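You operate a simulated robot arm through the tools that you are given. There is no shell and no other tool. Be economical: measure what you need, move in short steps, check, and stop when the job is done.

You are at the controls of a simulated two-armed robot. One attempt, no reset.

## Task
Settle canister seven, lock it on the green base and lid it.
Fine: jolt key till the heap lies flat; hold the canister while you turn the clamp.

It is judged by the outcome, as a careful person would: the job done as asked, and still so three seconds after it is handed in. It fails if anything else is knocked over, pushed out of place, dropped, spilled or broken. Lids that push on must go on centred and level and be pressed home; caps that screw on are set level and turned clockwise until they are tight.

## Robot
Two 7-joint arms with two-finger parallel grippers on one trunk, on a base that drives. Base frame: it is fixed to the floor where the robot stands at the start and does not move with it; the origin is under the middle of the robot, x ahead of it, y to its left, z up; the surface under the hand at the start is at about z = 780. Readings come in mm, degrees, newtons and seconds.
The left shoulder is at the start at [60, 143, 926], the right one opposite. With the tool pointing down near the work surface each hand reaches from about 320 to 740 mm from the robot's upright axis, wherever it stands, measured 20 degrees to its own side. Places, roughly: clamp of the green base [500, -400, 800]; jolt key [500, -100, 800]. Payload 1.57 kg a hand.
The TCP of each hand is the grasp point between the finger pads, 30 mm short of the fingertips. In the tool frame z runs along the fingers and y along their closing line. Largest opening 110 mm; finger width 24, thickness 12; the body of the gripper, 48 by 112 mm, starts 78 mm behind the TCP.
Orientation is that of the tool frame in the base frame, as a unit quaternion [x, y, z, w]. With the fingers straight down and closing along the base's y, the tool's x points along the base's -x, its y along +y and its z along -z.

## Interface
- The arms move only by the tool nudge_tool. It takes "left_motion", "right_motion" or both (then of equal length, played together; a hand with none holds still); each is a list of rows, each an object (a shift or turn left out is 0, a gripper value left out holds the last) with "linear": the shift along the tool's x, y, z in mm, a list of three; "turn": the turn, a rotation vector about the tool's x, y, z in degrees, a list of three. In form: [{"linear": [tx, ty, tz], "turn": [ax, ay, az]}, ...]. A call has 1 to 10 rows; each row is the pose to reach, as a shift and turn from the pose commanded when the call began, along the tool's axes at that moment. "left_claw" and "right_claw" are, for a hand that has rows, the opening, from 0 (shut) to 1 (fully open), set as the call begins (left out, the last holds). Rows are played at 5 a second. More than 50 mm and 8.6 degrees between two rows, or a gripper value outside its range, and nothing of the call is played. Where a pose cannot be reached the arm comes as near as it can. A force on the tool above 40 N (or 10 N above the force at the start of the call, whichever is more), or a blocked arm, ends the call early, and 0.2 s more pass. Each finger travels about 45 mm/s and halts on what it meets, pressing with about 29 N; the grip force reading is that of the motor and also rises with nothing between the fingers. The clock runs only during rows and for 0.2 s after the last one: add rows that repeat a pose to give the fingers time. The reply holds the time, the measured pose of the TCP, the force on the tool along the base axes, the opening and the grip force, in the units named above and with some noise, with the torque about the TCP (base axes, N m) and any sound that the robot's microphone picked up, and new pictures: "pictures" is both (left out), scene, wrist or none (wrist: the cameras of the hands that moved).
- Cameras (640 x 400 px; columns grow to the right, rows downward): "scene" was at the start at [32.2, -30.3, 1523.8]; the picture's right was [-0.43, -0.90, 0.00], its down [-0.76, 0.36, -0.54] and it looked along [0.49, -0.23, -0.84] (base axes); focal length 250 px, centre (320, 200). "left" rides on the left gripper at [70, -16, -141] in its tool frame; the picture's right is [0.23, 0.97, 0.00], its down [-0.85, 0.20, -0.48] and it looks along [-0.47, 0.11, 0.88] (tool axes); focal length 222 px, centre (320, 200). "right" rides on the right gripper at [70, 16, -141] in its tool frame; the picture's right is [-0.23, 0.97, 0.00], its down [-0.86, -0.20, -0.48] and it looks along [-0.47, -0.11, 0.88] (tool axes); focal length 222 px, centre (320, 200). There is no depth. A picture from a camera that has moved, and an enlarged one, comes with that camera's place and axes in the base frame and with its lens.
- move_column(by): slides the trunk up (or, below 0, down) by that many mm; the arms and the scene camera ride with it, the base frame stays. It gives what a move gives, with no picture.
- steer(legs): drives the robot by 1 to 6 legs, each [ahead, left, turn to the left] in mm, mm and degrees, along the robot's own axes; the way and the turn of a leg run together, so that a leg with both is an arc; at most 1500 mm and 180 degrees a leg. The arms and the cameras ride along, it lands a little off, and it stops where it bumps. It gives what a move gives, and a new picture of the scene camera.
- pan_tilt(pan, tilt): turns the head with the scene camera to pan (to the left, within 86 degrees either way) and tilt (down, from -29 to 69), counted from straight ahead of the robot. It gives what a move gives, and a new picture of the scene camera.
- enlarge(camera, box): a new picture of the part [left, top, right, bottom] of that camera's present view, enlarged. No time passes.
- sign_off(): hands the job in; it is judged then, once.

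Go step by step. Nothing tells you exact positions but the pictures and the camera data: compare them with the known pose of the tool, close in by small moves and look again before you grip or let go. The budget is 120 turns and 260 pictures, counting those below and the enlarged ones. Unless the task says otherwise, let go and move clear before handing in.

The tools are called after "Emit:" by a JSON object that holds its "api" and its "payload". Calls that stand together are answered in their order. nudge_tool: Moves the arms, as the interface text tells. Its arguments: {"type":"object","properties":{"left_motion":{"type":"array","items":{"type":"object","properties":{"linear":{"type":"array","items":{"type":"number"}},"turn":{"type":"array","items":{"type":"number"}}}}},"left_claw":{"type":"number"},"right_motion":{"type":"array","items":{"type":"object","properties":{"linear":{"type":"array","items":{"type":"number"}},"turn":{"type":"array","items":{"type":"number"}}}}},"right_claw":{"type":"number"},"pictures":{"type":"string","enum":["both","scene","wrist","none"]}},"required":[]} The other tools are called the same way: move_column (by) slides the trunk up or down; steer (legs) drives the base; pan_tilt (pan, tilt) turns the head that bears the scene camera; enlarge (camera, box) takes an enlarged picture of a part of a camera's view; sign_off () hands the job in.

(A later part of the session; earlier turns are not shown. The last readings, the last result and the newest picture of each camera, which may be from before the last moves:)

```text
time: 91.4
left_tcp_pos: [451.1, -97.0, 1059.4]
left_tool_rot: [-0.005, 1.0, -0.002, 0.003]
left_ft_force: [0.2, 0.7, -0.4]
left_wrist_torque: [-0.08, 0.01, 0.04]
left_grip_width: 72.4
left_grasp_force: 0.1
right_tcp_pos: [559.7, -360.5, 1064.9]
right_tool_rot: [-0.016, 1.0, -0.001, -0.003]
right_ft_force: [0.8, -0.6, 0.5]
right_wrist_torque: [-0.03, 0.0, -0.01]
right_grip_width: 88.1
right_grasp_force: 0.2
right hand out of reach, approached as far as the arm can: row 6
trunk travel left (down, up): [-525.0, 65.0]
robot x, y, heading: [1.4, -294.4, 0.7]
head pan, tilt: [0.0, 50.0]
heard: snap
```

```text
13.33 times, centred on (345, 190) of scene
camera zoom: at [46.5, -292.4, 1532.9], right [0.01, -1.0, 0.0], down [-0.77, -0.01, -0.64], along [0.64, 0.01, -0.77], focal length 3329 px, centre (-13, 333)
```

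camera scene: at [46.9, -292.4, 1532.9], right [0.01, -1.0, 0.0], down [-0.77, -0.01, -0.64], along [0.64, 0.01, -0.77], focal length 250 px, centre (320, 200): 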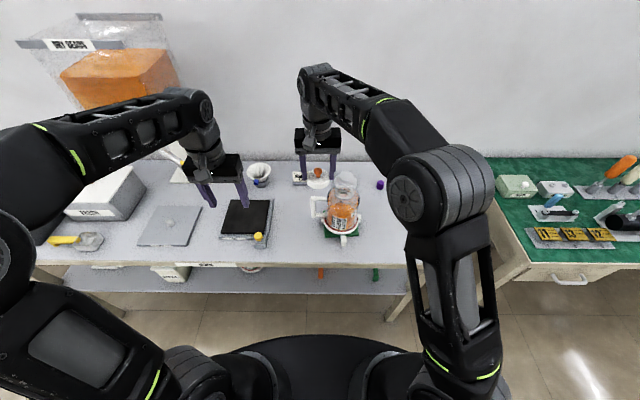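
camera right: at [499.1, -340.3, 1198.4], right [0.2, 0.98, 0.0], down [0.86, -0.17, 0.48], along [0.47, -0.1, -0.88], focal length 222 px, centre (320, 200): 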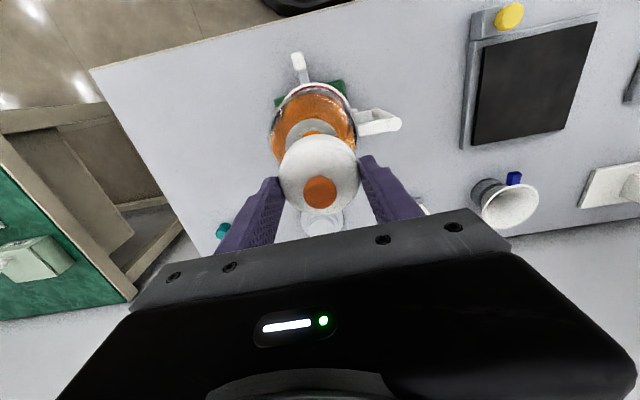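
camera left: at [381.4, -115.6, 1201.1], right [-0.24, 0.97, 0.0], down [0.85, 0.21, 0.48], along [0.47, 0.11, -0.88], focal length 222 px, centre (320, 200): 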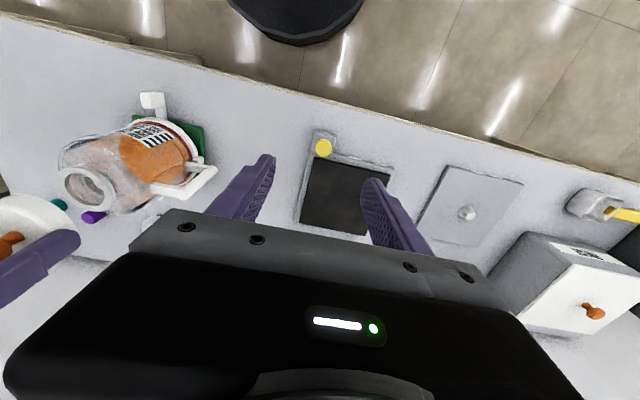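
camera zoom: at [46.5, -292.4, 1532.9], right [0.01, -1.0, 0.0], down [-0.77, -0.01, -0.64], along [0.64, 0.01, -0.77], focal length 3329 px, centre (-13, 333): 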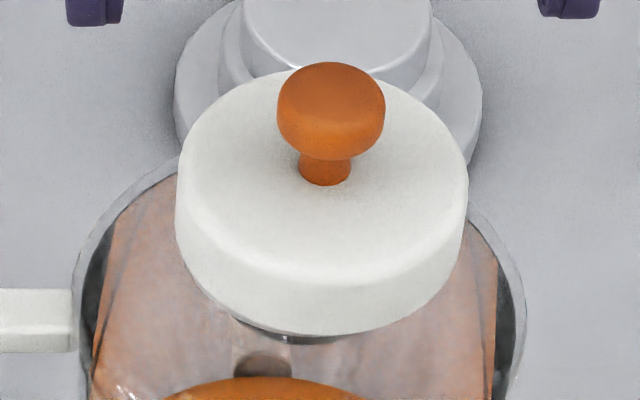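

Some of the rim's side still shows below the lid, so I'll close the right fingers and press down on the knob to seat it.

Emit:
{"api": "nudge_tool", "payload": {"right_motion": [{"linear": [-1.5, -2, 0]}, {"linear": [-1.5, -2, 0]}, {"linear": [-1.5, -2, 0]}, {"linear": [-1.5, -2, 0]}, {"linear": [-1.5, -2, 0]}, {"linear": [-1.5, -2, 5]}, {"linear": [-1.5, -2, 10]}], "right_claw": 0, "pictures": "none"}}

Emit:
{"api": "enlarge", "payload": {"camera": "right", "box": [250, 80, 390, 220]}}

Emit:
{"api": "enlarge", "payload": {"camera": "scene", "box": [320, 150, 370, 205]}}

```text
time: 93.0
left_tcp_pos: [450.1, -99.6, 1059.5]
left_tool_rot: [-0.005, 1.0, -0.001, 0.003]
left_ft_force: [0.4, 0.0, -0.4]
left_wrist_torque: [0.03, 0.0, -0.02]
left_grip_width: 72.7
left_grasp_force: 0.1
right_tcp_pos: [563.8, -363.4, 1061.7]
right_tool_rot: [-0.014, 1.0, 0.0, 0.002]
right_ft_force: [0.1, -1.1, 0.0]
right_wrist_torque: [0.0, -0.02, -0.04]
right_grip_width: 0.0
right_grasp_force: 21.6
right hand out of reach, approached as far as the arm can: row 1, 2, 3
trunk travel left (down, up): [-525.0, 65.0]
robot x, y, heading: [-1.0, -293.1, 0.4]
head pan, tilt: [0.0, 50.0]
```

```text
2.86 times, centred on (320, 150) of right
camera zoom: at [492.9, -349.2, 1204.0], right [0.2, 0.98, 0.0], down [0.86, -0.17, 0.48], along [0.47, -0.09, -0.88], focal length 635 px, centre (320, 343)
```

zoom: 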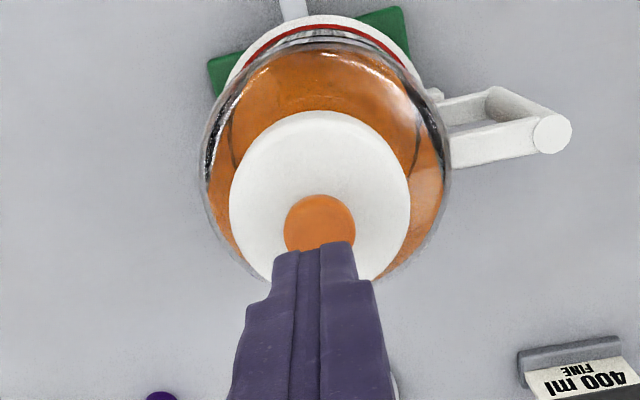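

```text
7.27 times, centred on (345, 178) of scene
camera zoom: at [46.9, -294.3, 1532.9], right [0.01, -1.0, 0.0], down [-0.77, -0.01, -0.64], along [0.64, 0.01, -0.77], focal length 1816 px, centre (138, 364)
```

zoom: 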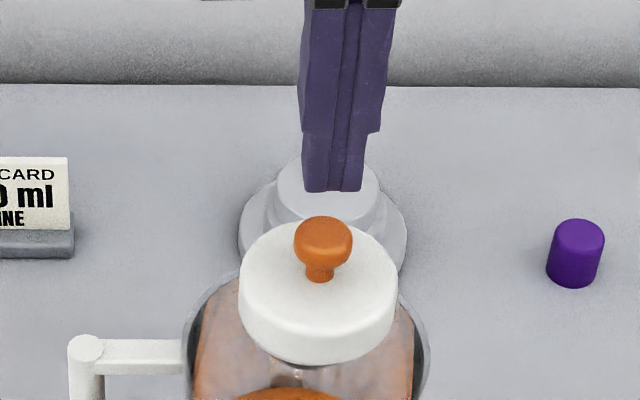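

Emit:
{"api": "nudge_tool", "payload": {"right_motion": [{"linear": [3, 1, 6]}, {"linear": [3.5, 1.5, 12]}, {"linear": [3.5, 1.5, 18]}, {"linear": [3.5, 1.5, 22]}, {"linear": [3.5, 1.5, 26]}, {"linear": [3.5, 1.5, 30]}, {"linear": [3.5, 1.5, 34]}, {"linear": [3.5, 1.5, 38]}], "pictures": "none"}}

Emit:
{"api": "enlarge", "payload": {"camera": "left", "box": [40, 120, 140, 220]}}

Emit:
{"api": "enlarge", "payload": {"camera": "scene", "box": [320, 150, 370, 205]}}

```text
time: 94.6
left_tcp_pos: [449.0, -98.8, 1059.7]
left_tool_rot: [-0.005, 1.0, -0.001, 0.003]
left_ft_force: [-0.7, -0.3, -0.3]
left_wrist_torque: [0.02, 0.0, 0.0]
left_grip_width: 72.6
left_grasp_force: 0.1
right_tcp_pos: [561.9, -361.2, 1037.2]
right_tool_rot: [-0.015, 1.0, 0.004, 0.009]
right_ft_force: [-7.2, -0.4, 18.2]
right_wrist_torque: [-0.05, 0.32, -0.01]
right_grip_width: 0.1
right_grasp_force: 21.7
trunk travel left (down, up): [-525.0, 65.0]
robot x, y, heading: [1.0, -296.3, 0.8]
head pan, tilt: [0.0, 50.0]
stopped in row 8 (right hand): the force on the tool passed its limit at 45 N (the readings are from after the stop); the commanded pose is now the measured one
```

```text
4.00 times, centred on (90, 170) of left
camera zoom: at [379.9, -115.7, 1201.6], right [-0.24, 0.97, 0.0], down [0.85, 0.21, 0.48], along [0.47, 0.11, -0.88], focal length 888 px, centre (1240, 320)
```

zoom: 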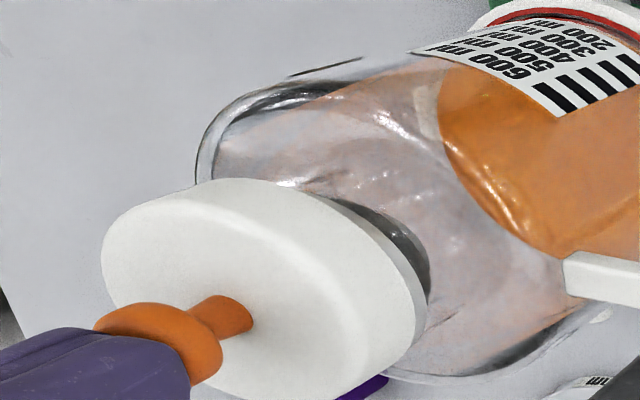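

```text
7.27 times, centred on (345, 178) of scene
camera zoom: at [44.9, -294.4, 1533.0], right [0.01, -1.0, 0.0], down [-0.77, -0.01, -0.64], along [0.64, 0.01, -0.77], focal length 1816 px, centre (138, 364)
```

zoom: 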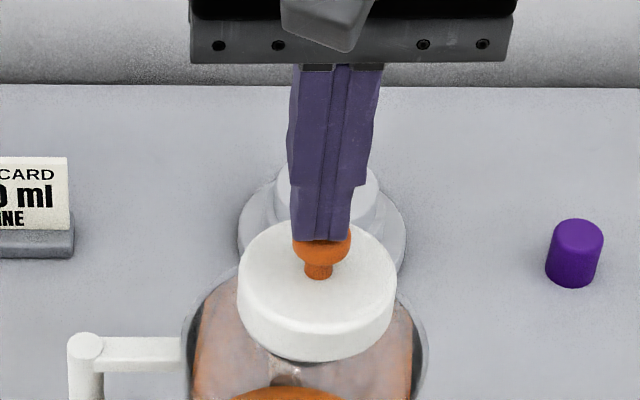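

45 N on the knob without further movement. To find out whether it is on, I'll grip the knob and try a very small lift.

Emit:
{"api": "nudge_tool", "payload": {"right_motion": [{"linear": [0, 0, -12]}, {"linear": [0, 0, -15]}, {"linear": [0, 0, -15]}, {"linear": [1, 0, -15]}, {"linear": [1, 0, -5]}, {"linear": [1, 0, 8]}, {"linear": [1, 0, 14]}], "right_claw": 0.5, "pictures": "none"}}

Emit:
{"api": "enlarge", "payload": {"camera": "scene", "box": [320, 150, 370, 205]}}

Emit:
{"api": "enlarge", "payload": {"camera": "right", "box": [250, 80, 390, 220]}}

```text
time: 96.2
left_tcp_pos: [450.1, -100.0, 1059.5]
left_tool_rot: [-0.005, 1.0, -0.001, 0.003]
left_ft_force: [0.6, -0.7, 0.2]
left_wrist_torque: [-0.02, -0.01, 0.04]
left_grip_width: 72.9
left_grasp_force: 0.1
right_tcp_pos: [561.8, -361.9, 1018.6]
right_tool_rot: [-0.015, 1.0, 0.003, 0.007]
right_ft_force: [-0.6, 0.6, -0.3]
right_wrist_torque: [0.01, 0.03, -0.03]
right_grip_width: 55.0
right_grasp_force: 0.0
trunk travel left (down, up): [-525.0, 65.0]
robot x, y, heading: [1.5, -298.3, 1.1]
head pan, tilt: [0.0, 50.0]
```

```text
7.27 times, centred on (345, 178) of scene
camera zoom: at [46.8, -294.3, 1532.9], right [0.01, -1.0, 0.0], down [-0.77, -0.01, -0.64], along [0.64, 0.01, -0.77], focal length 1816 px, centre (138, 364)
```

zoom: 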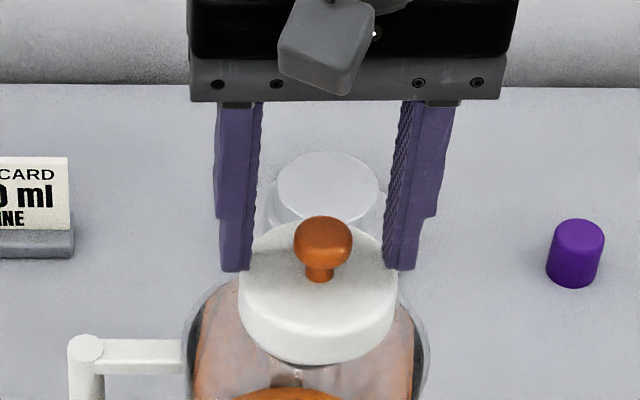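

```text
2.86 times, centred on (320, 150) of right
camera zoom: at [489.6, -347.7, 1159.5], right [0.2, 0.98, 0.01], down [0.85, -0.18, 0.49], along [0.48, -0.09, -0.87], focal length 635 px, centre (320, 343)
```

zoom: 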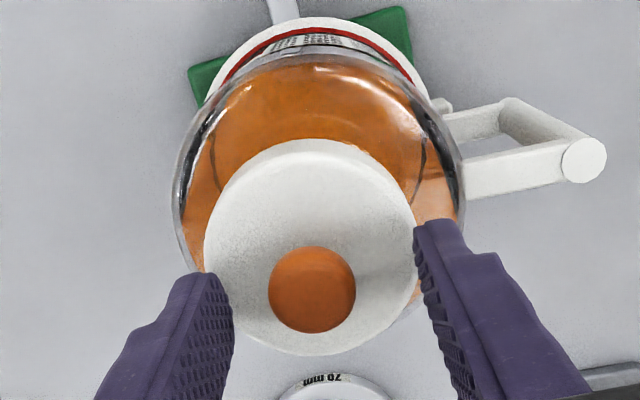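

Emit:
{"api": "nudge_tool", "payload": {"right_motion": [{"linear": [1.5, -0.5, 0]}, {"linear": [1.5, -0.5, 0]}, {"linear": [1.5, -0.5, 0]}, {"linear": [1.5, -0.5, 0]}], "right_claw": 0, "pictures": "none"}}

Emit:
{"api": "nudge_tool", "payload": {"right_motion": [{"linear": [0, 0, -1]}, {"linear": [0, 0, -2]}, {"linear": [0, 0, -3]}, {"linear": [0, 0, -3]}], "pictures": "none"}}

Emit:
{"api": "enlarge", "payload": {"camera": "scene", "box": [310, 160, 380, 250]}}

```text
time: 97.2
left_tcp_pos: [450.3, -98.4, 1059.2]
left_tool_rot: [-0.005, 1.0, -0.001, 0.003]
left_ft_force: [-0.6, 0.2, 0.0]
left_wrist_torque: [0.0, 0.03, 0.02]
left_grip_width: 72.5
left_grasp_force: 0.1
right_tcp_pos: [560.9, -362.1, 1019.1]
right_tool_rot: [-0.016, 1.0, 0.002, 0.007]
right_ft_force: [-1.0, -0.8, 0.2]
right_wrist_torque: [-0.01, 0.0, -0.04]
right_grip_width: 22.3
right_grasp_force: 28.9
trunk travel left (down, up): [-525.0, 65.0]
robot x, y, heading: [1.5, -294.3, 0.7]
head pan, tilt: [0.0, 50.0]
heard: snap
```

```text
time: 98.2
left_tcp_pos: [451.6, -98.0, 1059.1]
left_tool_rot: [-0.005, 1.0, -0.001, 0.003]
left_ft_force: [0.7, 1.6, -0.4]
left_wrist_torque: [0.0, -0.02, 0.03]
left_grip_width: 72.5
left_grasp_force: 0.0
right_tcp_pos: [561.4, -362.0, 1022.4]
right_tool_rot: [-0.015, 1.0, 0.002, 0.007]
right_ft_force: [0.0, -0.3, 1.4]
right_wrist_torque: [-0.01, -0.03, -0.02]
right_grip_width: 21.7
right_grasp_force: 29.5
trunk travel left (down, up): [-525.0, 65.0]
robot x, y, heading: [4.7, -292.6, 0.6]
head pan, tilt: [0.0, 50.0]
```

```text
4.44 times, centred on (345, 205) of scene
camera zoom: at [46.9, -294.3, 1532.9], right [0.01, -1.0, 0.0], down [-0.77, -0.01, -0.64], along [0.64, 0.01, -0.77], focal length 1110 px, centre (209, 178)
```

zoom: 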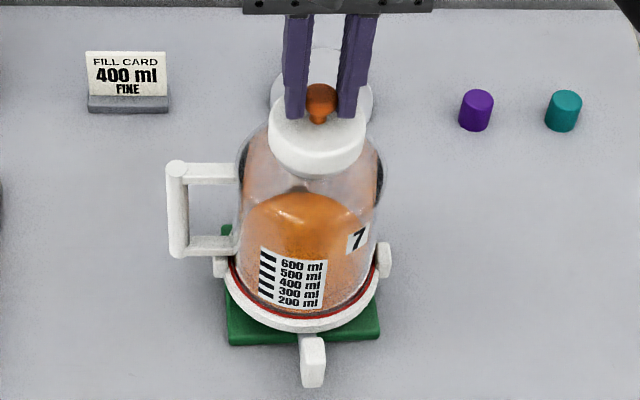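

Emit:
{"api": "nudge_tool", "payload": {"right_motion": [{"linear": [0, 0, -5]}, {"linear": [0, 0, -10]}, {"linear": [0, 0, -15]}, {"linear": [0, 0, -20]}], "pictures": "none"}}

Emit:
{"api": "enlarge", "payload": {"camera": "scene", "box": [310, 140, 380, 230]}}

Emit:
{"api": "enlarge", "payload": {"camera": "left", "box": [20, 120, 140, 240]}}

```text
time: 99.2
left_tcp_pos: [451.4, -99.0, 1059.5]
left_tool_rot: [-0.005, 1.0, -0.001, 0.003]
left_ft_force: [1.0, 0.2, -0.9]
left_wrist_torque: [0.03, 0.01, 0.01]
left_grip_width: 72.8
left_grasp_force: 0.0
right_tcp_pos: [561.2, -363.4, 1042.3]
right_tool_rot: [-0.015, 1.0, 0.003, 0.007]
right_ft_force: [-0.3, 0.2, -0.9]
right_wrist_torque: [0.01, -0.04, -0.03]
right_grip_width: 21.8
right_grasp_force: 29.1
trunk travel left (down, up): [-525.0, 65.0]
robot x, y, heading: [1.3, -295.4, 0.5]
head pan, tilt: [0.0, 50.0]
```

```text
4.44 times, centred on (345, 185) of scene
camera zoom: at [46.9, -294.3, 1532.9], right [0.01, -1.0, 0.0], down [-0.77, -0.01, -0.64], along [0.64, 0.01, -0.77], focal length 1110 px, centre (209, 267)
```

zoom: 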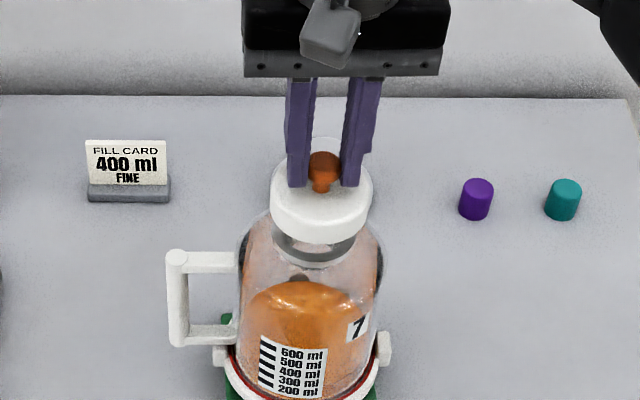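

```text
3.33 times, centred on (80, 180) of left
camera zoom: at [381.4, -115.7, 1201.2], right [-0.24, 0.97, 0.0], down [0.85, 0.21, 0.48], along [0.47, 0.11, -0.88], focal length 740 px, centre (1120, 267)
```

zoom: 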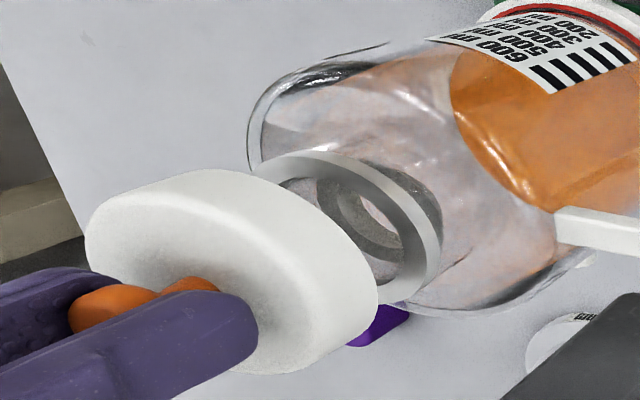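

The lid lifted off freely, so it was only perched. I'll shift the hand sideways (70 mm to +y) to see the bare rim with the right camera and measure its centre relative to the hand.

Emit:
{"api": "nudge_tool", "payload": {"right_motion": [{"linear": [0, 20, -4]}, {"linear": [0, 45, -4]}, {"linear": [0, 70, -4]}, {"linear": [0, 70, -4]}], "pictures": "none"}}

Emit:
{"api": "enlarge", "payload": {"camera": "right", "box": [170, 90, 330, 230]}}

Emit:
{"api": "enlarge", "payload": {"camera": "right", "box": [250, 110, 390, 230]}}

Emit:
{"api": "enlarge", "payload": {"camera": "left", "box": [20, 120, 140, 240]}}

```text
time: 100.2
left_tcp_pos: [450.1, -98.5, 1058.8]
left_tool_rot: [-0.005, 1.0, -0.001, 0.003]
left_ft_force: [-0.2, -0.7, -0.3]
left_wrist_torque: [0.01, 0.01, 0.0]
left_grip_width: 72.7
left_grasp_force: 0.1
right_tcp_pos: [559.0, -292.5, 1045.2]
right_tool_rot: [-0.015, 1.0, 0.003, 0.007]
right_ft_force: [0.4, 0.2, 0.0]
right_wrist_torque: [0.04, -0.01, -0.01]
right_grip_width: 21.8
right_grasp_force: 29.1
trunk travel left (down, up): [-525.0, 65.0]
robot x, y, heading: [3.7, -297.5, 0.5]
head pan, tilt: [0.0, 50.0]
```

```text
2.86 times, centred on (250, 160) of right
camera zoom: at [487.0, -278.8, 1186.0], right [0.2, 0.98, 0.01], down [0.85, -0.18, 0.49], along [0.48, -0.09, -0.87], focal length 635 px, centre (520, 314)
```

zoom: 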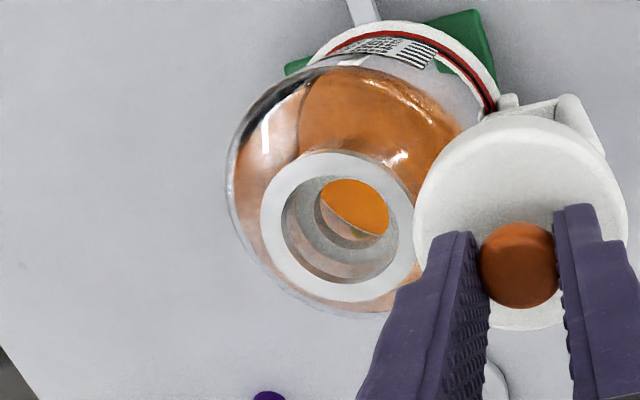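

```text
3.33 times, centred on (320, 170) of right
camera zoom: at [487.0, -278.8, 1186.0], right [0.2, 0.98, 0.01], down [0.85, -0.18, 0.49], along [0.48, -0.09, -0.87], focal length 740 px, centre (320, 300)
```

zoom: 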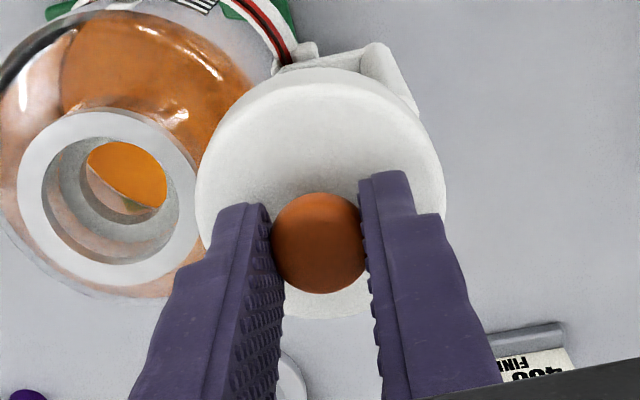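

```text
3.33 times, centred on (80, 180) of left
camera zoom: at [381.4, -115.9, 1201.2], right [-0.24, 0.97, 0.0], down [0.85, 0.21, 0.48], along [0.47, 0.11, -0.88], focal length 740 px, centre (1120, 267)
```

zoom: 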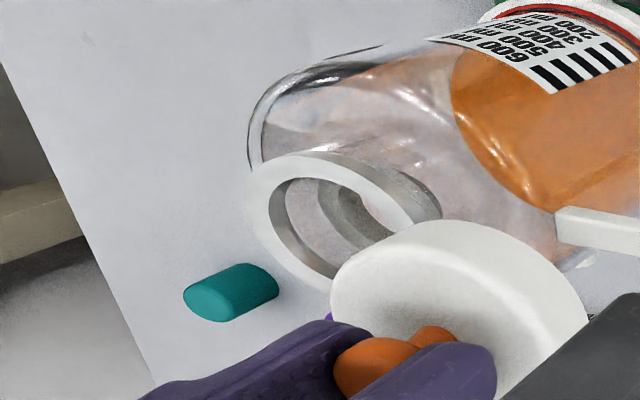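

Measured with one camera: the rim centre is +1.7 mm in x and −69.8 mm in y from the lid's current centre. Moving the lid there and lowering to just above contact.

Emit:
{"api": "nudge_tool", "payload": {"right_motion": [{"linear": [-0.5, -25, 0]}, {"linear": [-1, -50, 0]}, {"linear": [0.4, -69.8, 0]}, {"linear": [0.4, -69.8, 12]}, {"linear": [0.4, -69.8, 20]}, {"linear": [0.4, -69.8, 20]}], "pictures": "none"}}

Emit:
{"api": "enlarge", "payload": {"camera": "scene", "box": [325, 160, 365, 205]}}

Emit:
{"api": "enlarge", "payload": {"camera": "right", "box": [250, 80, 390, 220]}}

Emit:
{"api": "enlarge", "payload": {"camera": "left", "box": [40, 120, 140, 220]}}

```text
time: 101.6
left_tcp_pos: [450.8, -98.9, 1059.8]
left_tool_rot: [-0.006, 1.0, -0.001, 0.002]
left_ft_force: [0.0, -0.1, 0.1]
left_wrist_torque: [0.01, 0.05, -0.04]
left_grip_width: 72.5
left_grasp_force: 0.0
right_tcp_pos: [560.5, -363.6, 1026.6]
right_tool_rot: [-0.015, 1.0, 0.003, 0.007]
right_ft_force: [-0.4, 0.1, -0.8]
right_wrist_torque: [0.02, -0.03, -0.01]
right_grip_width: 22.1
right_grasp_force: 28.8
trunk travel left (down, up): [-525.0, 65.0]
robot x, y, heading: [1.6, -295.6, 0.4]
head pan, tilt: [0.0, 50.0]
```

```text
8.89 times, centred on (345, 182) of scene
camera zoom: at [46.9, -294.1, 1532.9], right [0.01, -1.0, 0.0], down [-0.77, -0.01, -0.64], along [0.64, 0.01, -0.77], focal length 2219 px, centre (98, 356)
```

zoom: 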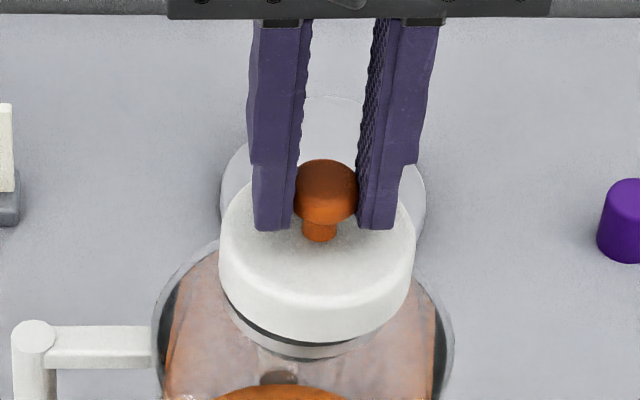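

```text
2.86 times, centred on (320, 150) of right
camera zoom: at [488.0, -349.1, 1167.1], right [0.2, 0.98, 0.01], down [0.85, -0.18, 0.49], along [0.48, -0.09, -0.87], focal length 635 px, centre (320, 343)
```

zoom: 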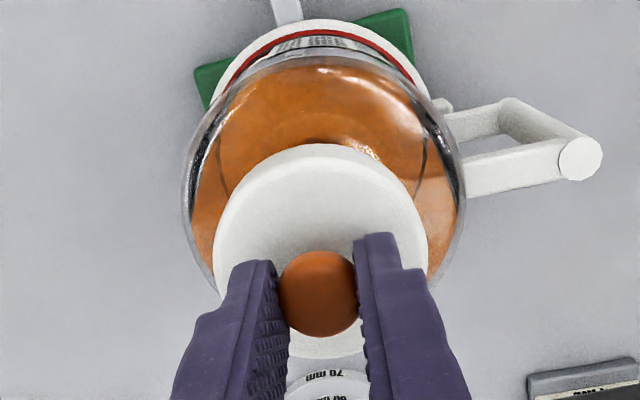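

```text
4.00 times, centred on (90, 170) of left
camera zoom: at [381.4, -115.5, 1201.1], right [-0.24, 0.97, 0.0], down [0.85, 0.21, 0.48], along [0.47, 0.11, -0.88], focal length 888 px, centre (1240, 320)
```

zoom: 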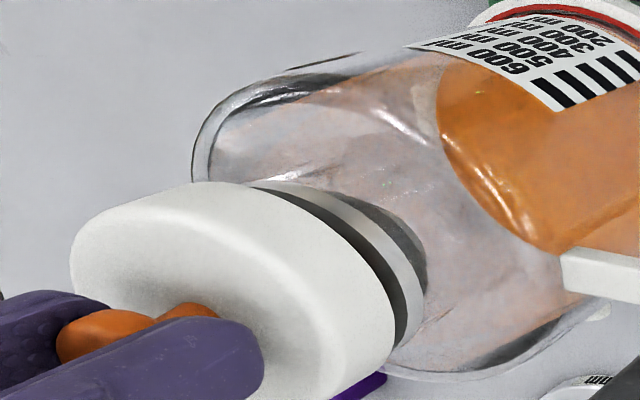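

Rim and lid look concentric now. Lowering onto the rim and pressing with the fingertips down on the lid.

Emit:
{"api": "nudge_tool", "payload": {"right_motion": [{"linear": [0, 0, 3]}, {"linear": [0, 0, 6]}, {"linear": [0, 0, 8]}, {"linear": [0, 0, 10]}], "pictures": "none"}}

```text
time: 102.6
left_tcp_pos: [449.7, -97.1, 1060.3]
left_tool_rot: [-0.005, 1.0, -0.001, 0.003]
left_ft_force: [0.8, 0.5, -0.3]
left_wrist_torque: [-0.03, 0.01, 0.03]
left_grip_width: 72.8
left_grasp_force: 0.1
right_tcp_pos: [560.3, -361.9, 1019.8]
right_tool_rot: [-0.015, 1.0, 0.004, 0.011]
right_ft_force: [2.7, 0.5, 22.5]
right_wrist_torque: [-0.2, 0.33, 0.0]
right_grip_width: 21.8
right_grasp_force: 29.5
trunk travel left (down, up): [-525.0, 65.0]
robot x, y, heading: [-0.5, -292.8, 0.5]
head pan, tilt: [0.0, 50.0]
heard: snap
```

A snap at light pressure – it clicked on. (Earlier it seems to have popped on, and my off-centre knob grip popped it off.) Pressing further to be sure it is home.

Emit:
{"api": "nudge_tool", "payload": {"right_motion": [{"linear": [0, 0, 1.5]}, {"linear": [0, 0, 3]}, {"linear": [0, 0, 4.5]}, {"linear": [0, 0, 6]}], "pictures": "none"}}

Emit:
{"api": "enlarge", "payload": {"camera": "scene", "box": [325, 160, 365, 205]}}

Emit:
{"api": "enlarge", "payload": {"camera": "left", "box": [40, 120, 140, 220]}}

```text
time: 103.6
left_tcp_pos: [449.4, -99.3, 1060.1]
left_tool_rot: [-0.005, 1.0, -0.001, 0.003]
left_ft_force: [0.3, 0.9, 0.8]
left_wrist_torque: [-0.01, 0.03, -0.01]
left_grip_width: 72.4
left_grasp_force: 0.1
right_tcp_pos: [560.8, -360.5, 1013.0]
right_tool_rot: [-0.015, 1.0, 0.003, 0.01]
right_ft_force: [2.5, -1.4, 36.4]
right_wrist_torque: [-0.46, -0.09, 0.08]
right_grip_width: 21.7
right_grasp_force: 29.2
trunk travel left (down, up): [-525.0, 65.0]
robot x, y, heading: [0.8, -296.0, 0.6]
head pan, tilt: [0.0, 50.0]
```

```text
8.89 times, centred on (345, 182) of scene
camera zoom: at [43.9, -294.0, 1533.1], right [0.01, -1.0, 0.0], down [-0.76, -0.01, -0.64], along [0.64, 0.01, -0.76], focal length 2219 px, centre (98, 356)
```

zoom: 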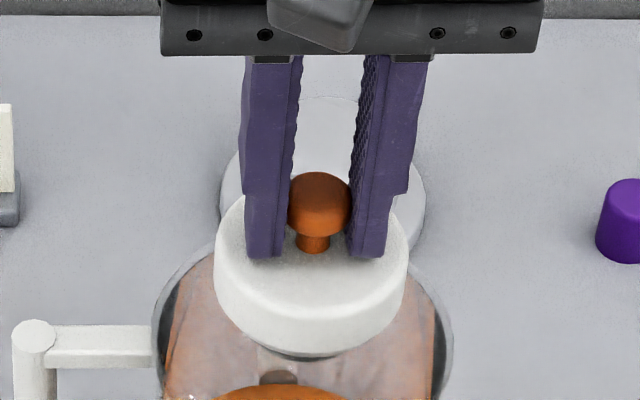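

```text
4.00 times, centred on (90, 170) of left
camera zoom: at [379.1, -115.5, 1202.0], right [-0.24, 0.97, 0.0], down [0.85, 0.21, 0.48], along [0.47, 0.11, -0.88], focal length 888 px, centre (1240, 320)
```

zoom: 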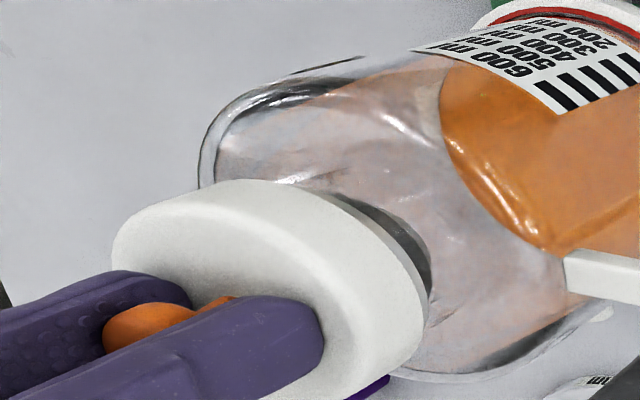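

The fingertips now bear directly on the lid. One firmer press.

Emit:
{"api": "nudge_tool", "payload": {"right_motion": [{"linear": [0, 0, 1.5]}, {"linear": [0, 0, 3]}, {"linear": [0, 0, 4.5]}, {"linear": [0, 0, 6]}, {"linear": [0, 0, 7.5]}], "pictures": "none"}}

```text
time: 104.3
left_tcp_pos: [450.5, -99.0, 1057.6]
left_tool_rot: [-0.005, 1.0, -0.001, 0.003]
left_ft_force: [0.7, -0.7, -0.9]
left_wrist_torque: [0.01, 0.02, 0.0]
left_grip_width: 72.7
left_grasp_force: 0.0
right_tcp_pos: [560.9, -361.4, 1012.5]
right_tool_rot: [-0.014, 1.0, 0.005, 0.012]
right_ft_force: [-4.2, -2.3, 15.7]
right_wrist_torque: [-0.38, 0.93, -0.02]
right_grip_width: 22.3
right_grasp_force: 28.6
trunk travel left (down, up): [-525.0, 65.0]
robot x, y, heading: [0.6, -296.7, 0.7]
head pan, tilt: [0.0, 50.0]
stopped in row 3 (right hand): the force on the tool passed its limit at 46 N (the readings are from after the stop); the commanded pose is now the measured one
```

Held at 46 N. Now a gentle lift test with the knob still gripped.

Emit:
{"api": "nudge_tool", "payload": {"right_motion": [{"linear": [0, 0, -1.5]}, {"linear": [0, 0, -3]}, {"linear": [0, 0, -3]}], "pictures": "none"}}

Emit:
{"api": "enlarge", "payload": {"camera": "scene", "box": [325, 160, 365, 205]}}

```text
time: 105.1
left_tcp_pos: [449.7, -98.2, 1058.5]
left_tool_rot: [-0.005, 1.0, -0.001, 0.003]
left_ft_force: [-0.6, 0.5, 0.0]
left_wrist_torque: [-0.01, 0.03, 0.01]
left_grip_width: 72.4
left_grasp_force: 0.1
right_tcp_pos: [562.1, -363.9, 1014.5]
right_tool_rot: [-0.014, 1.0, 0.004, 0.01]
right_ft_force: [-0.3, -0.5, 0.0]
right_wrist_torque: [-0.01, -0.03, -0.01]
right_grip_width: 22.3
right_grasp_force: 29.6
trunk travel left (down, up): [-525.0, 65.0]
robot x, y, heading: [1.3, -299.2, 0.6]
head pan, tilt: [0.0, 50.0]
heard: snap
```

```text
8.89 times, centred on (345, 182) of scene
camera zoom: at [46.8, -294.2, 1532.8], right [0.01, -1.0, 0.0], down [-0.77, -0.01, -0.64], along [0.64, 0.01, -0.77], focal length 2219 px, centre (98, 356)
```

zoom: 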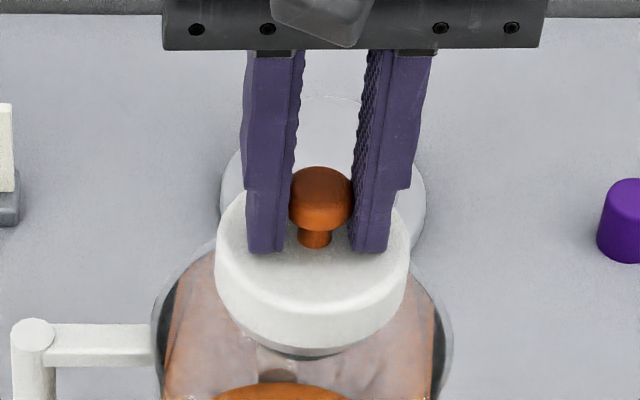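

The snap on lifting means it had been on and I just popped it off. Pressing it on again, and this time I won't lift.

Emit:
{"api": "nudge_tool", "payload": {"right_motion": [{"linear": [0, 0, 2]}, {"linear": [0, 0, 4]}, {"linear": [0, 0, 6]}, {"linear": [0, 0, 8]}, {"linear": [0, 0, 9]}], "pictures": "none"}}

Emit:
{"api": "enlarge", "payload": {"camera": "scene", "box": [325, 160, 365, 205]}}

```text
time: 106.1
left_tcp_pos: [449.3, -98.3, 1059.6]
left_tool_rot: [-0.005, 1.0, -0.001, 0.003]
left_ft_force: [0.3, -0.4, 1.0]
left_wrist_torque: [-0.03, 0.04, -0.02]
left_grip_width: 72.5
left_grasp_force: 0.1
right_tcp_pos: [561.6, -361.6, 1012.0]
right_tool_rot: [-0.014, 1.0, 0.006, 0.017]
right_ft_force: [-6.0, -1.0, 17.6]
right_wrist_torque: [-0.3, 0.64, -0.03]
right_grip_width: 22.4
right_grasp_force: 29.6
trunk travel left (down, up): [-525.0, 65.0]
robot x, y, heading: [1.1, -294.8, 0.8]
head pan, tilt: [0.0, 50.0]
stopped in row 4 (right hand): the force on the tool passed its limit at 44 N (the readings are from after the stop); the commanded pose is now the measured one
```

```text
8.89 times, centred on (345, 182) of scene
camera zoom: at [45.0, -294.4, 1532.8], right [0.01, -1.0, 0.0], down [-0.77, -0.01, -0.64], along [0.64, 0.01, -0.77], focal length 2219 px, centre (98, 356)
```

zoom: 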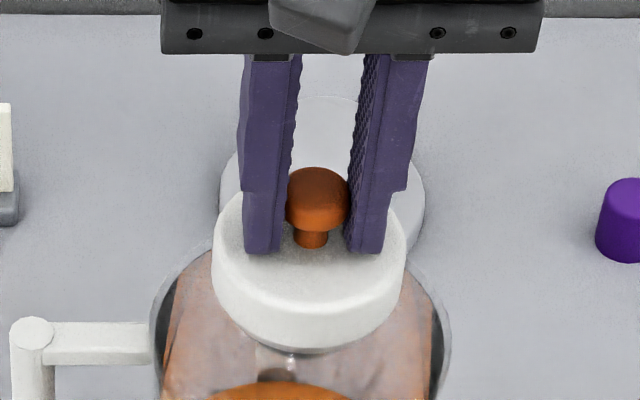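

No snap this time and the lid sits ~4 mm higher than when it was on – it's about 1.5 mm off. Raising slightly, shifting back to the position that worked, and pressing again.

Emit:
{"api": "nudge_tool", "payload": {"right_motion": [{"linear": [0, 0, -4]}, {"linear": [0, 0, -8], "turn": [0, 1, 0]}, {"linear": [0, -1, -8], "turn": [0, 1, 0]}, {"linear": [0, -1, -8], "turn": [0, 1, 0]}], "pictures": "none"}}

Emit:
{"api": "enlarge", "payload": {"camera": "scene", "box": [325, 160, 365, 205]}}

Emit:
{"api": "enlarge", "payload": {"camera": "left", "box": [40, 120, 140, 220]}}

```text
time: 107.1
left_tcp_pos: [450.5, -98.7, 1059.8]
left_tool_rot: [-0.005, 1.0, 0.0, 0.002]
left_ft_force: [0.3, -0.1, 0.9]
left_wrist_torque: [0.0, 0.02, 0.01]
left_grip_width: 72.5
left_grasp_force: 0.0
right_tcp_pos: [562.5, -361.5, 1017.4]
right_tool_rot: [-0.015, 1.0, 0.006, 0.006]
right_ft_force: [-0.7, 0.1, 0.4]
right_wrist_torque: [0.02, 0.01, 0.02]
right_grip_width: 22.3
right_grasp_force: 29.0
trunk travel left (down, up): [-525.0, 65.0]
robot x, y, heading: [3.2, -293.7, 0.4]
head pan, tilt: [0.0, 50.0]
```

```text
8.89 times, centred on (345, 182) of scene
camera zoom: at [46.9, -294.3, 1532.9], right [0.01, -1.0, 0.0], down [-0.77, -0.01, -0.64], along [0.64, 0.01, -0.77], focal length 2219 px, centre (98, 356)
```

zoom: 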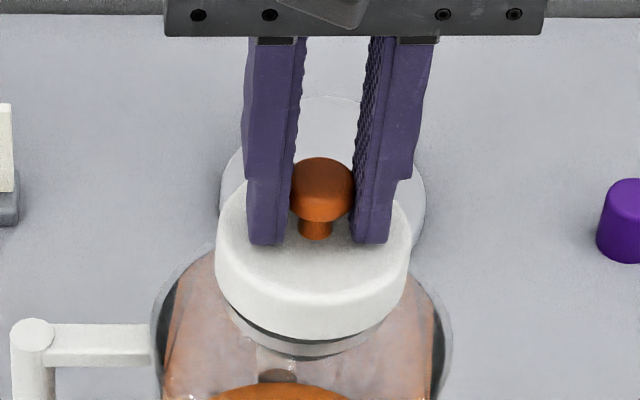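

```text
4.00 times, centred on (90, 170) of left
camera zoom: at [381.4, -115.7, 1201.1], right [-0.24, 0.97, 0.0], down [0.85, 0.21, 0.48], along [0.47, 0.11, -0.88], focal length 888 px, centre (1240, 320)
```

zoom: 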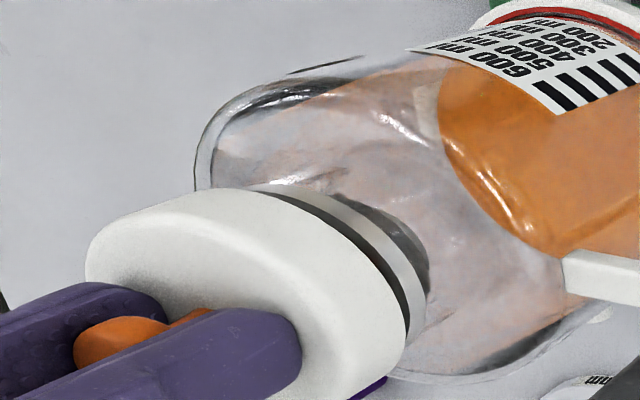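

Compared with the picture before the successful snap, the lid is ~1.3 mm left and ~1 mm far. Correcting and lowering.

Emit:
{"api": "nudge_tool", "payload": {"right_motion": [{"linear": [1, -1.3, 0]}, {"linear": [1, -1.3, 3]}, {"linear": [1, -1.3, 5]}, {"linear": [1, -1.3, 7]}, {"linear": [1, -1.3, 8.5]}], "pictures": "none"}}

Emit:
{"api": "enlarge", "payload": {"camera": "scene", "box": [325, 160, 365, 205]}}

```text
time: 108.3
left_tcp_pos: [449.5, -98.0, 1060.8]
left_tool_rot: [-0.006, 1.0, -0.001, 0.003]
left_ft_force: [1.2, 0.8, 0.7]
left_wrist_torque: [-0.02, 0.02, 0.0]
left_grip_width: 72.7
left_grasp_force: 0.2
right_tcp_pos: [562.5, -362.4, 1012.5]
right_tool_rot: [-0.014, 1.0, 0.006, 0.009]
right_ft_force: [-4.1, 2.6, 23.0]
right_wrist_torque: [-0.3, 0.04, 0.07]
right_grip_width: 22.3
right_grasp_force: 29.1
trunk travel left (down, up): [-525.0, 65.0]
robot x, y, heading: [0.9, -295.1, 0.6]
head pan, tilt: [0.0, 50.0]
heard: snap
```

```text
8.89 times, centred on (345, 182) of scene
camera zoom: at [44.3, -293.7, 1533.4], right [0.01, -1.0, 0.0], down [-0.76, -0.01, -0.64], along [0.64, 0.01, -0.77], focal length 2219 px, centre (98, 356)
```

zoom: 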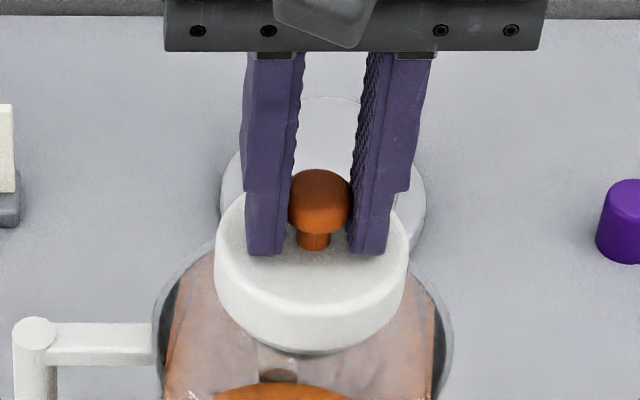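

Snap again. Pressing further down to bring it home.

Emit:
{"api": "nudge_tool", "payload": {"right_motion": [{"linear": [0, 0, 1.5]}, {"linear": [0, 0, 3]}, {"linear": [0, 0, 4.5]}, {"linear": [0, 0, 6]}, {"linear": [0, 0, 7.5]}], "pictures": "none"}}

Emit:
{"api": "enlarge", "payload": {"camera": "scene", "box": [325, 160, 365, 205]}}

Emit:
{"api": "enlarge", "payload": {"camera": "left", "box": [40, 120, 140, 220]}}

```text
time: 108.8
left_tcp_pos: [448.5, -99.5, 1059.4]
left_tool_rot: [-0.005, 1.0, -0.002, 0.003]
left_ft_force: [0.3, -0.5, 0.3]
left_wrist_torque: [0.01, 0.01, 0.03]
left_grip_width: 72.6
left_grasp_force: 0.0
right_tcp_pos: [563.0, -362.0, 1011.3]
right_tool_rot: [-0.014, 1.0, 0.008, 0.011]
right_ft_force: [-5.7, -0.6, 17.4]
right_wrist_torque: [-0.65, 0.71, -0.15]
right_grip_width: 22.1
right_grasp_force: 29.1
trunk travel left (down, up): [-525.0, 65.0]
robot x, y, heading: [-2.7, -291.5, 0.5]
head pan, tilt: [0.0, 50.0]
stopped in row 2 (right hand): the force on the tool passed its limit at 42 N (the readings are from after the stop); the commanded pose is now the measured one
```

```text
8.89 times, centred on (345, 182) of scene
camera zoom: at [45.3, -294.3, 1532.8], right [0.01, -1.0, 0.0], down [-0.77, -0.01, -0.64], along [0.64, 0.01, -0.77], focal length 2219 px, centre (98, 356)
```

zoom: 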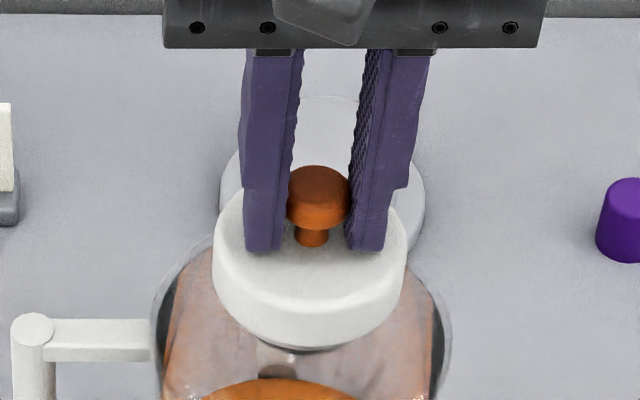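

```text
4.00 times, centred on (90, 170) of left
camera zoom: at [380.2, -115.7, 1201.2], right [-0.24, 0.97, 0.0], down [0.85, 0.21, 0.48], along [0.47, 0.11, -0.88], focal length 888 px, centre (1240, 320)
```

zoom: 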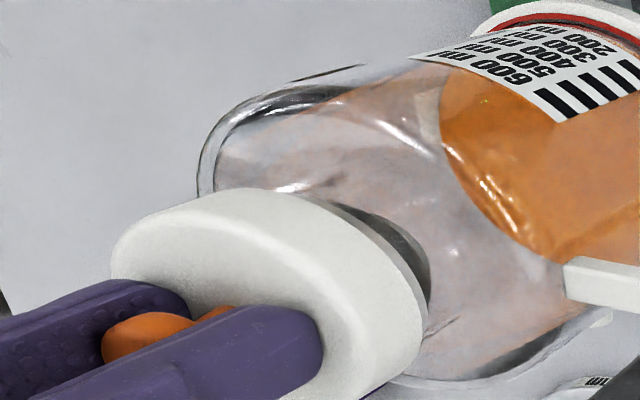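

It's pressed with ~42 N. Now opening the fingers without lifting, then rising clear.

Emit:
{"api": "nudge_tool", "payload": {"right_motion": [{"linear": [0, 0, 0]}, {"linear": [0, 0, 0]}, {"linear": [0, 0, 0]}, {"linear": [0, 0, -10]}, {"linear": [0, 0, -25]}, {"linear": [0, 0, -45]}], "right_claw": 0.45, "pictures": "none"}}

Emit:
{"api": "enlarge", "payload": {"camera": "scene", "box": [325, 160, 365, 205]}}

Emit:
{"api": "enlarge", "payload": {"camera": "left", "box": [40, 120, 140, 220]}}

Emit:
{"api": "enlarge", "payload": {"camera": "right", "box": [250, 80, 390, 220]}}

```text
time: 110.2
left_tcp_pos: [450.3, -99.7, 1059.1]
left_tool_rot: [-0.005, 1.0, -0.001, 0.002]
left_ft_force: [-0.2, -0.6, 0.2]
left_wrist_torque: [0.02, -0.01, -0.03]
left_grip_width: 72.5
left_grasp_force: 0.1
right_tcp_pos: [561.2, -364.6, 1055.7]
right_tool_rot: [-0.014, 1.0, 0.006, 0.008]
right_ft_force: [-0.3, -0.4, 0.6]
right_wrist_torque: [-0.01, -0.03, -0.03]
right_grip_width: 49.3
right_grasp_force: 0.0
trunk travel left (down, up): [-525.0, 65.0]
robot x, y, heading: [1.1, -294.0, 0.6]
head pan, tilt: [0.0, 50.0]
```

```text
8.89 times, centred on (345, 182) of scene
camera zoom: at [46.6, -294.5, 1532.9], right [0.01, -1.0, 0.0], down [-0.77, -0.01, -0.64], along [0.64, 0.01, -0.77], focal length 2219 px, centre (98, 356)
```

zoom: 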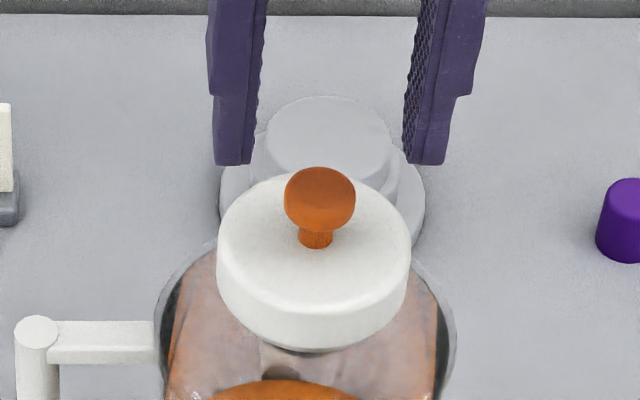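

```text
4.00 times, centred on (90, 170) of left
camera zoom: at [381.2, -116.0, 1201.1], right [-0.24, 0.97, 0.0], down [0.85, 0.21, 0.48], along [0.47, 0.11, -0.88], focal length 888 px, centre (1240, 320)
```

zoom: 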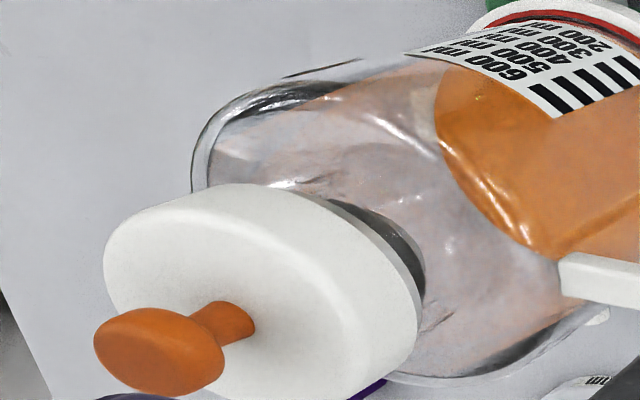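

```text
2.86 times, centred on (320, 150) of right
camera zoom: at [487.9, -350.2, 1196.6], right [0.2, 0.98, 0.02], down [0.85, -0.18, 0.49], along [0.48, -0.08, -0.87], focal length 635 px, centre (320, 343)
```

zoom: 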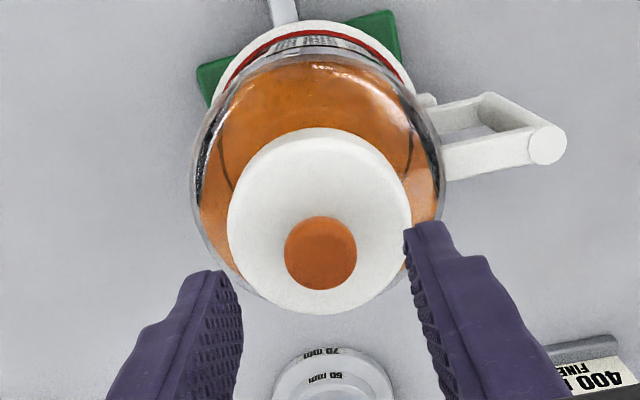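

No snap on release, so the lid stayed on and looks level and centred. I'll press once more straight down on top of the knob with closed fingers to be sure it is home.

Emit:
{"api": "nudge_tool", "payload": {"right_motion": [{"linear": [-1.5, -0.3, 0]}, {"linear": [-1.5, -0.3, 0]}, {"linear": [-1.5, -0.3, 0]}, {"linear": [-1.5, -0.3, 8]}, {"linear": [-1.5, -0.3, 14]}, {"linear": [-1.5, -0.3, 18]}, {"linear": [-1.5, -0.3, 21]}, {"linear": [-1.5, -0.3, 23]}, {"linear": [-1.5, -0.3, 25]}, {"linear": [-1.5, -0.3, 27]}], "right_claw": 0, "pictures": "none"}}

Emit:
{"api": "enlarge", "payload": {"camera": "scene", "box": [325, 160, 365, 205]}}

```text
time: 112.2
left_tcp_pos: [448.6, -99.2, 1059.0]
left_tool_rot: [-0.005, 1.0, -0.001, 0.002]
left_ft_force: [-0.8, 0.5, 0.2]
left_wrist_torque: [-0.03, 0.01, 0.02]
left_grip_width: 72.8
left_grasp_force: 0.2
right_tcp_pos: [565.1, -362.0, 1035.4]
right_tool_rot: [-0.015, 1.0, 0.01, 0.015]
right_ft_force: [-6.5, -1.3, 16.6]
right_wrist_torque: [-0.07, 0.42, -0.03]
right_grip_width: 0.0
right_grasp_force: 21.2
trunk travel left (down, up): [-525.0, 65.0]
robot x, y, heading: [2.3, -298.2, 0.8]
head pan, tilt: [0.0, 50.0]
stopped in row 9 (right hand): the force on the tool passed its limit at 43 N (the readings are from after the stop); the commanded pose is now the measured one
```

```text
8.89 times, centred on (345, 182) of scene
camera zoom: at [44.9, -294.5, 1532.8], right [0.01, -1.0, 0.0], down [-0.77, -0.01, -0.64], along [0.64, 0.01, -0.77], focal length 2219 px, centre (98, 356)
```

zoom: 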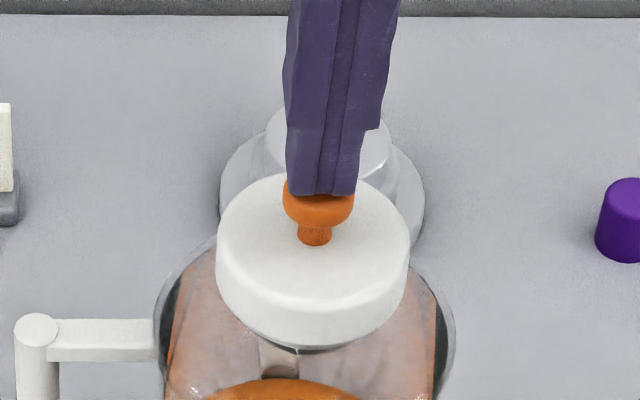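

43 N on the knob, no further movement, level. Now I'll back the right hand off and away to take a full look.

Emit:
{"api": "nudge_tool", "payload": {"right_motion": [{"linear": [0, 0, -6]}, {"linear": [0, 0, -18]}, {"linear": [10, -20, -25]}, {"linear": [30, -60, -25]}, {"linear": [50, -100, -25]}, {"linear": [70, -140, -25]}, {"linear": [90, -180, -25]}], "pictures": "wrist"}}

Emit:
{"api": "enlarge", "payload": {"camera": "scene", "box": [310, 160, 380, 250]}}

Emit:
{"api": "enlarge", "payload": {"camera": "left", "box": [40, 100, 240, 240]}}

```text
time: 113.8
left_tcp_pos: [450.2, -98.8, 1059.6]
left_tool_rot: [-0.005, 1.0, -0.001, 0.003]
left_ft_force: [-0.8, -0.5, 0.2]
left_wrist_torque: [-0.02, -0.01, 0.03]
left_grip_width: 72.6
left_grasp_force: 0.2
right_tcp_pos: [479.7, -545.4, 1054.6]
right_tool_rot: [-0.015, 1.0, 0.009, 0.014]
right_ft_force: [-0.2, -0.7, 0.0]
right_wrist_torque: [0.01, 0.0, 0.02]
right_grip_width: 0.0
right_grasp_force: 20.9
trunk travel left (down, up): [-525.0, 65.0]
robot x, y, heading: [-0.1, -296.2, 0.6]
head pan, tilt: [0.0, 50.0]
camera right: at [404.3, -534.3, 1195.1], right [0.2, 0.98, 0.02], down [0.85, -0.18, 0.5], along [0.49, -0.08, -0.87], focal length 222 px, centre (320, 200)
```

right: 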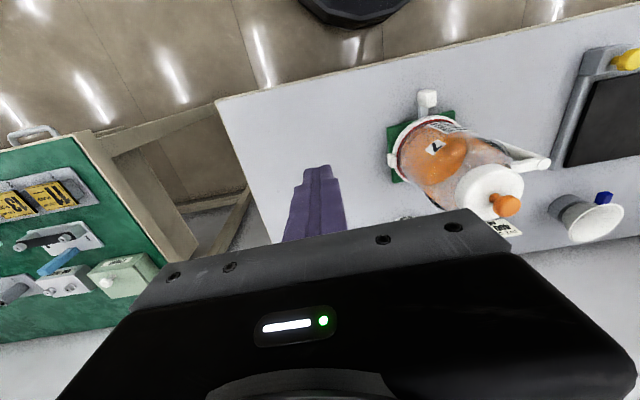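

```text
4.44 times, centred on (345, 205) of scene
camera zoom: at [46.3, -295.0, 1533.0], right [0.01, -1.0, 0.0], down [-0.77, -0.01, -0.64], along [0.64, 0.01, -0.77], focal length 1110 px, centre (209, 178)
```

zoom: 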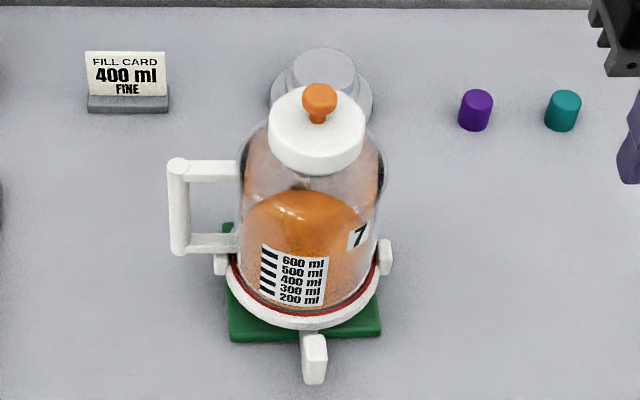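

```text
2.86 times, centred on (140, 170) of left
camera zoom: at [380.9, -116.2, 1201.4], right [-0.24, 0.97, 0.0], down [0.85, 0.21, 0.48], along [0.47, 0.11, -0.88], focal length 635 px, centre (834, 286)
```

zoom: 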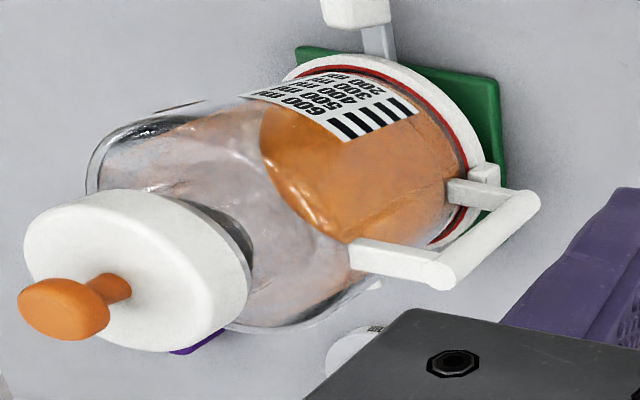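

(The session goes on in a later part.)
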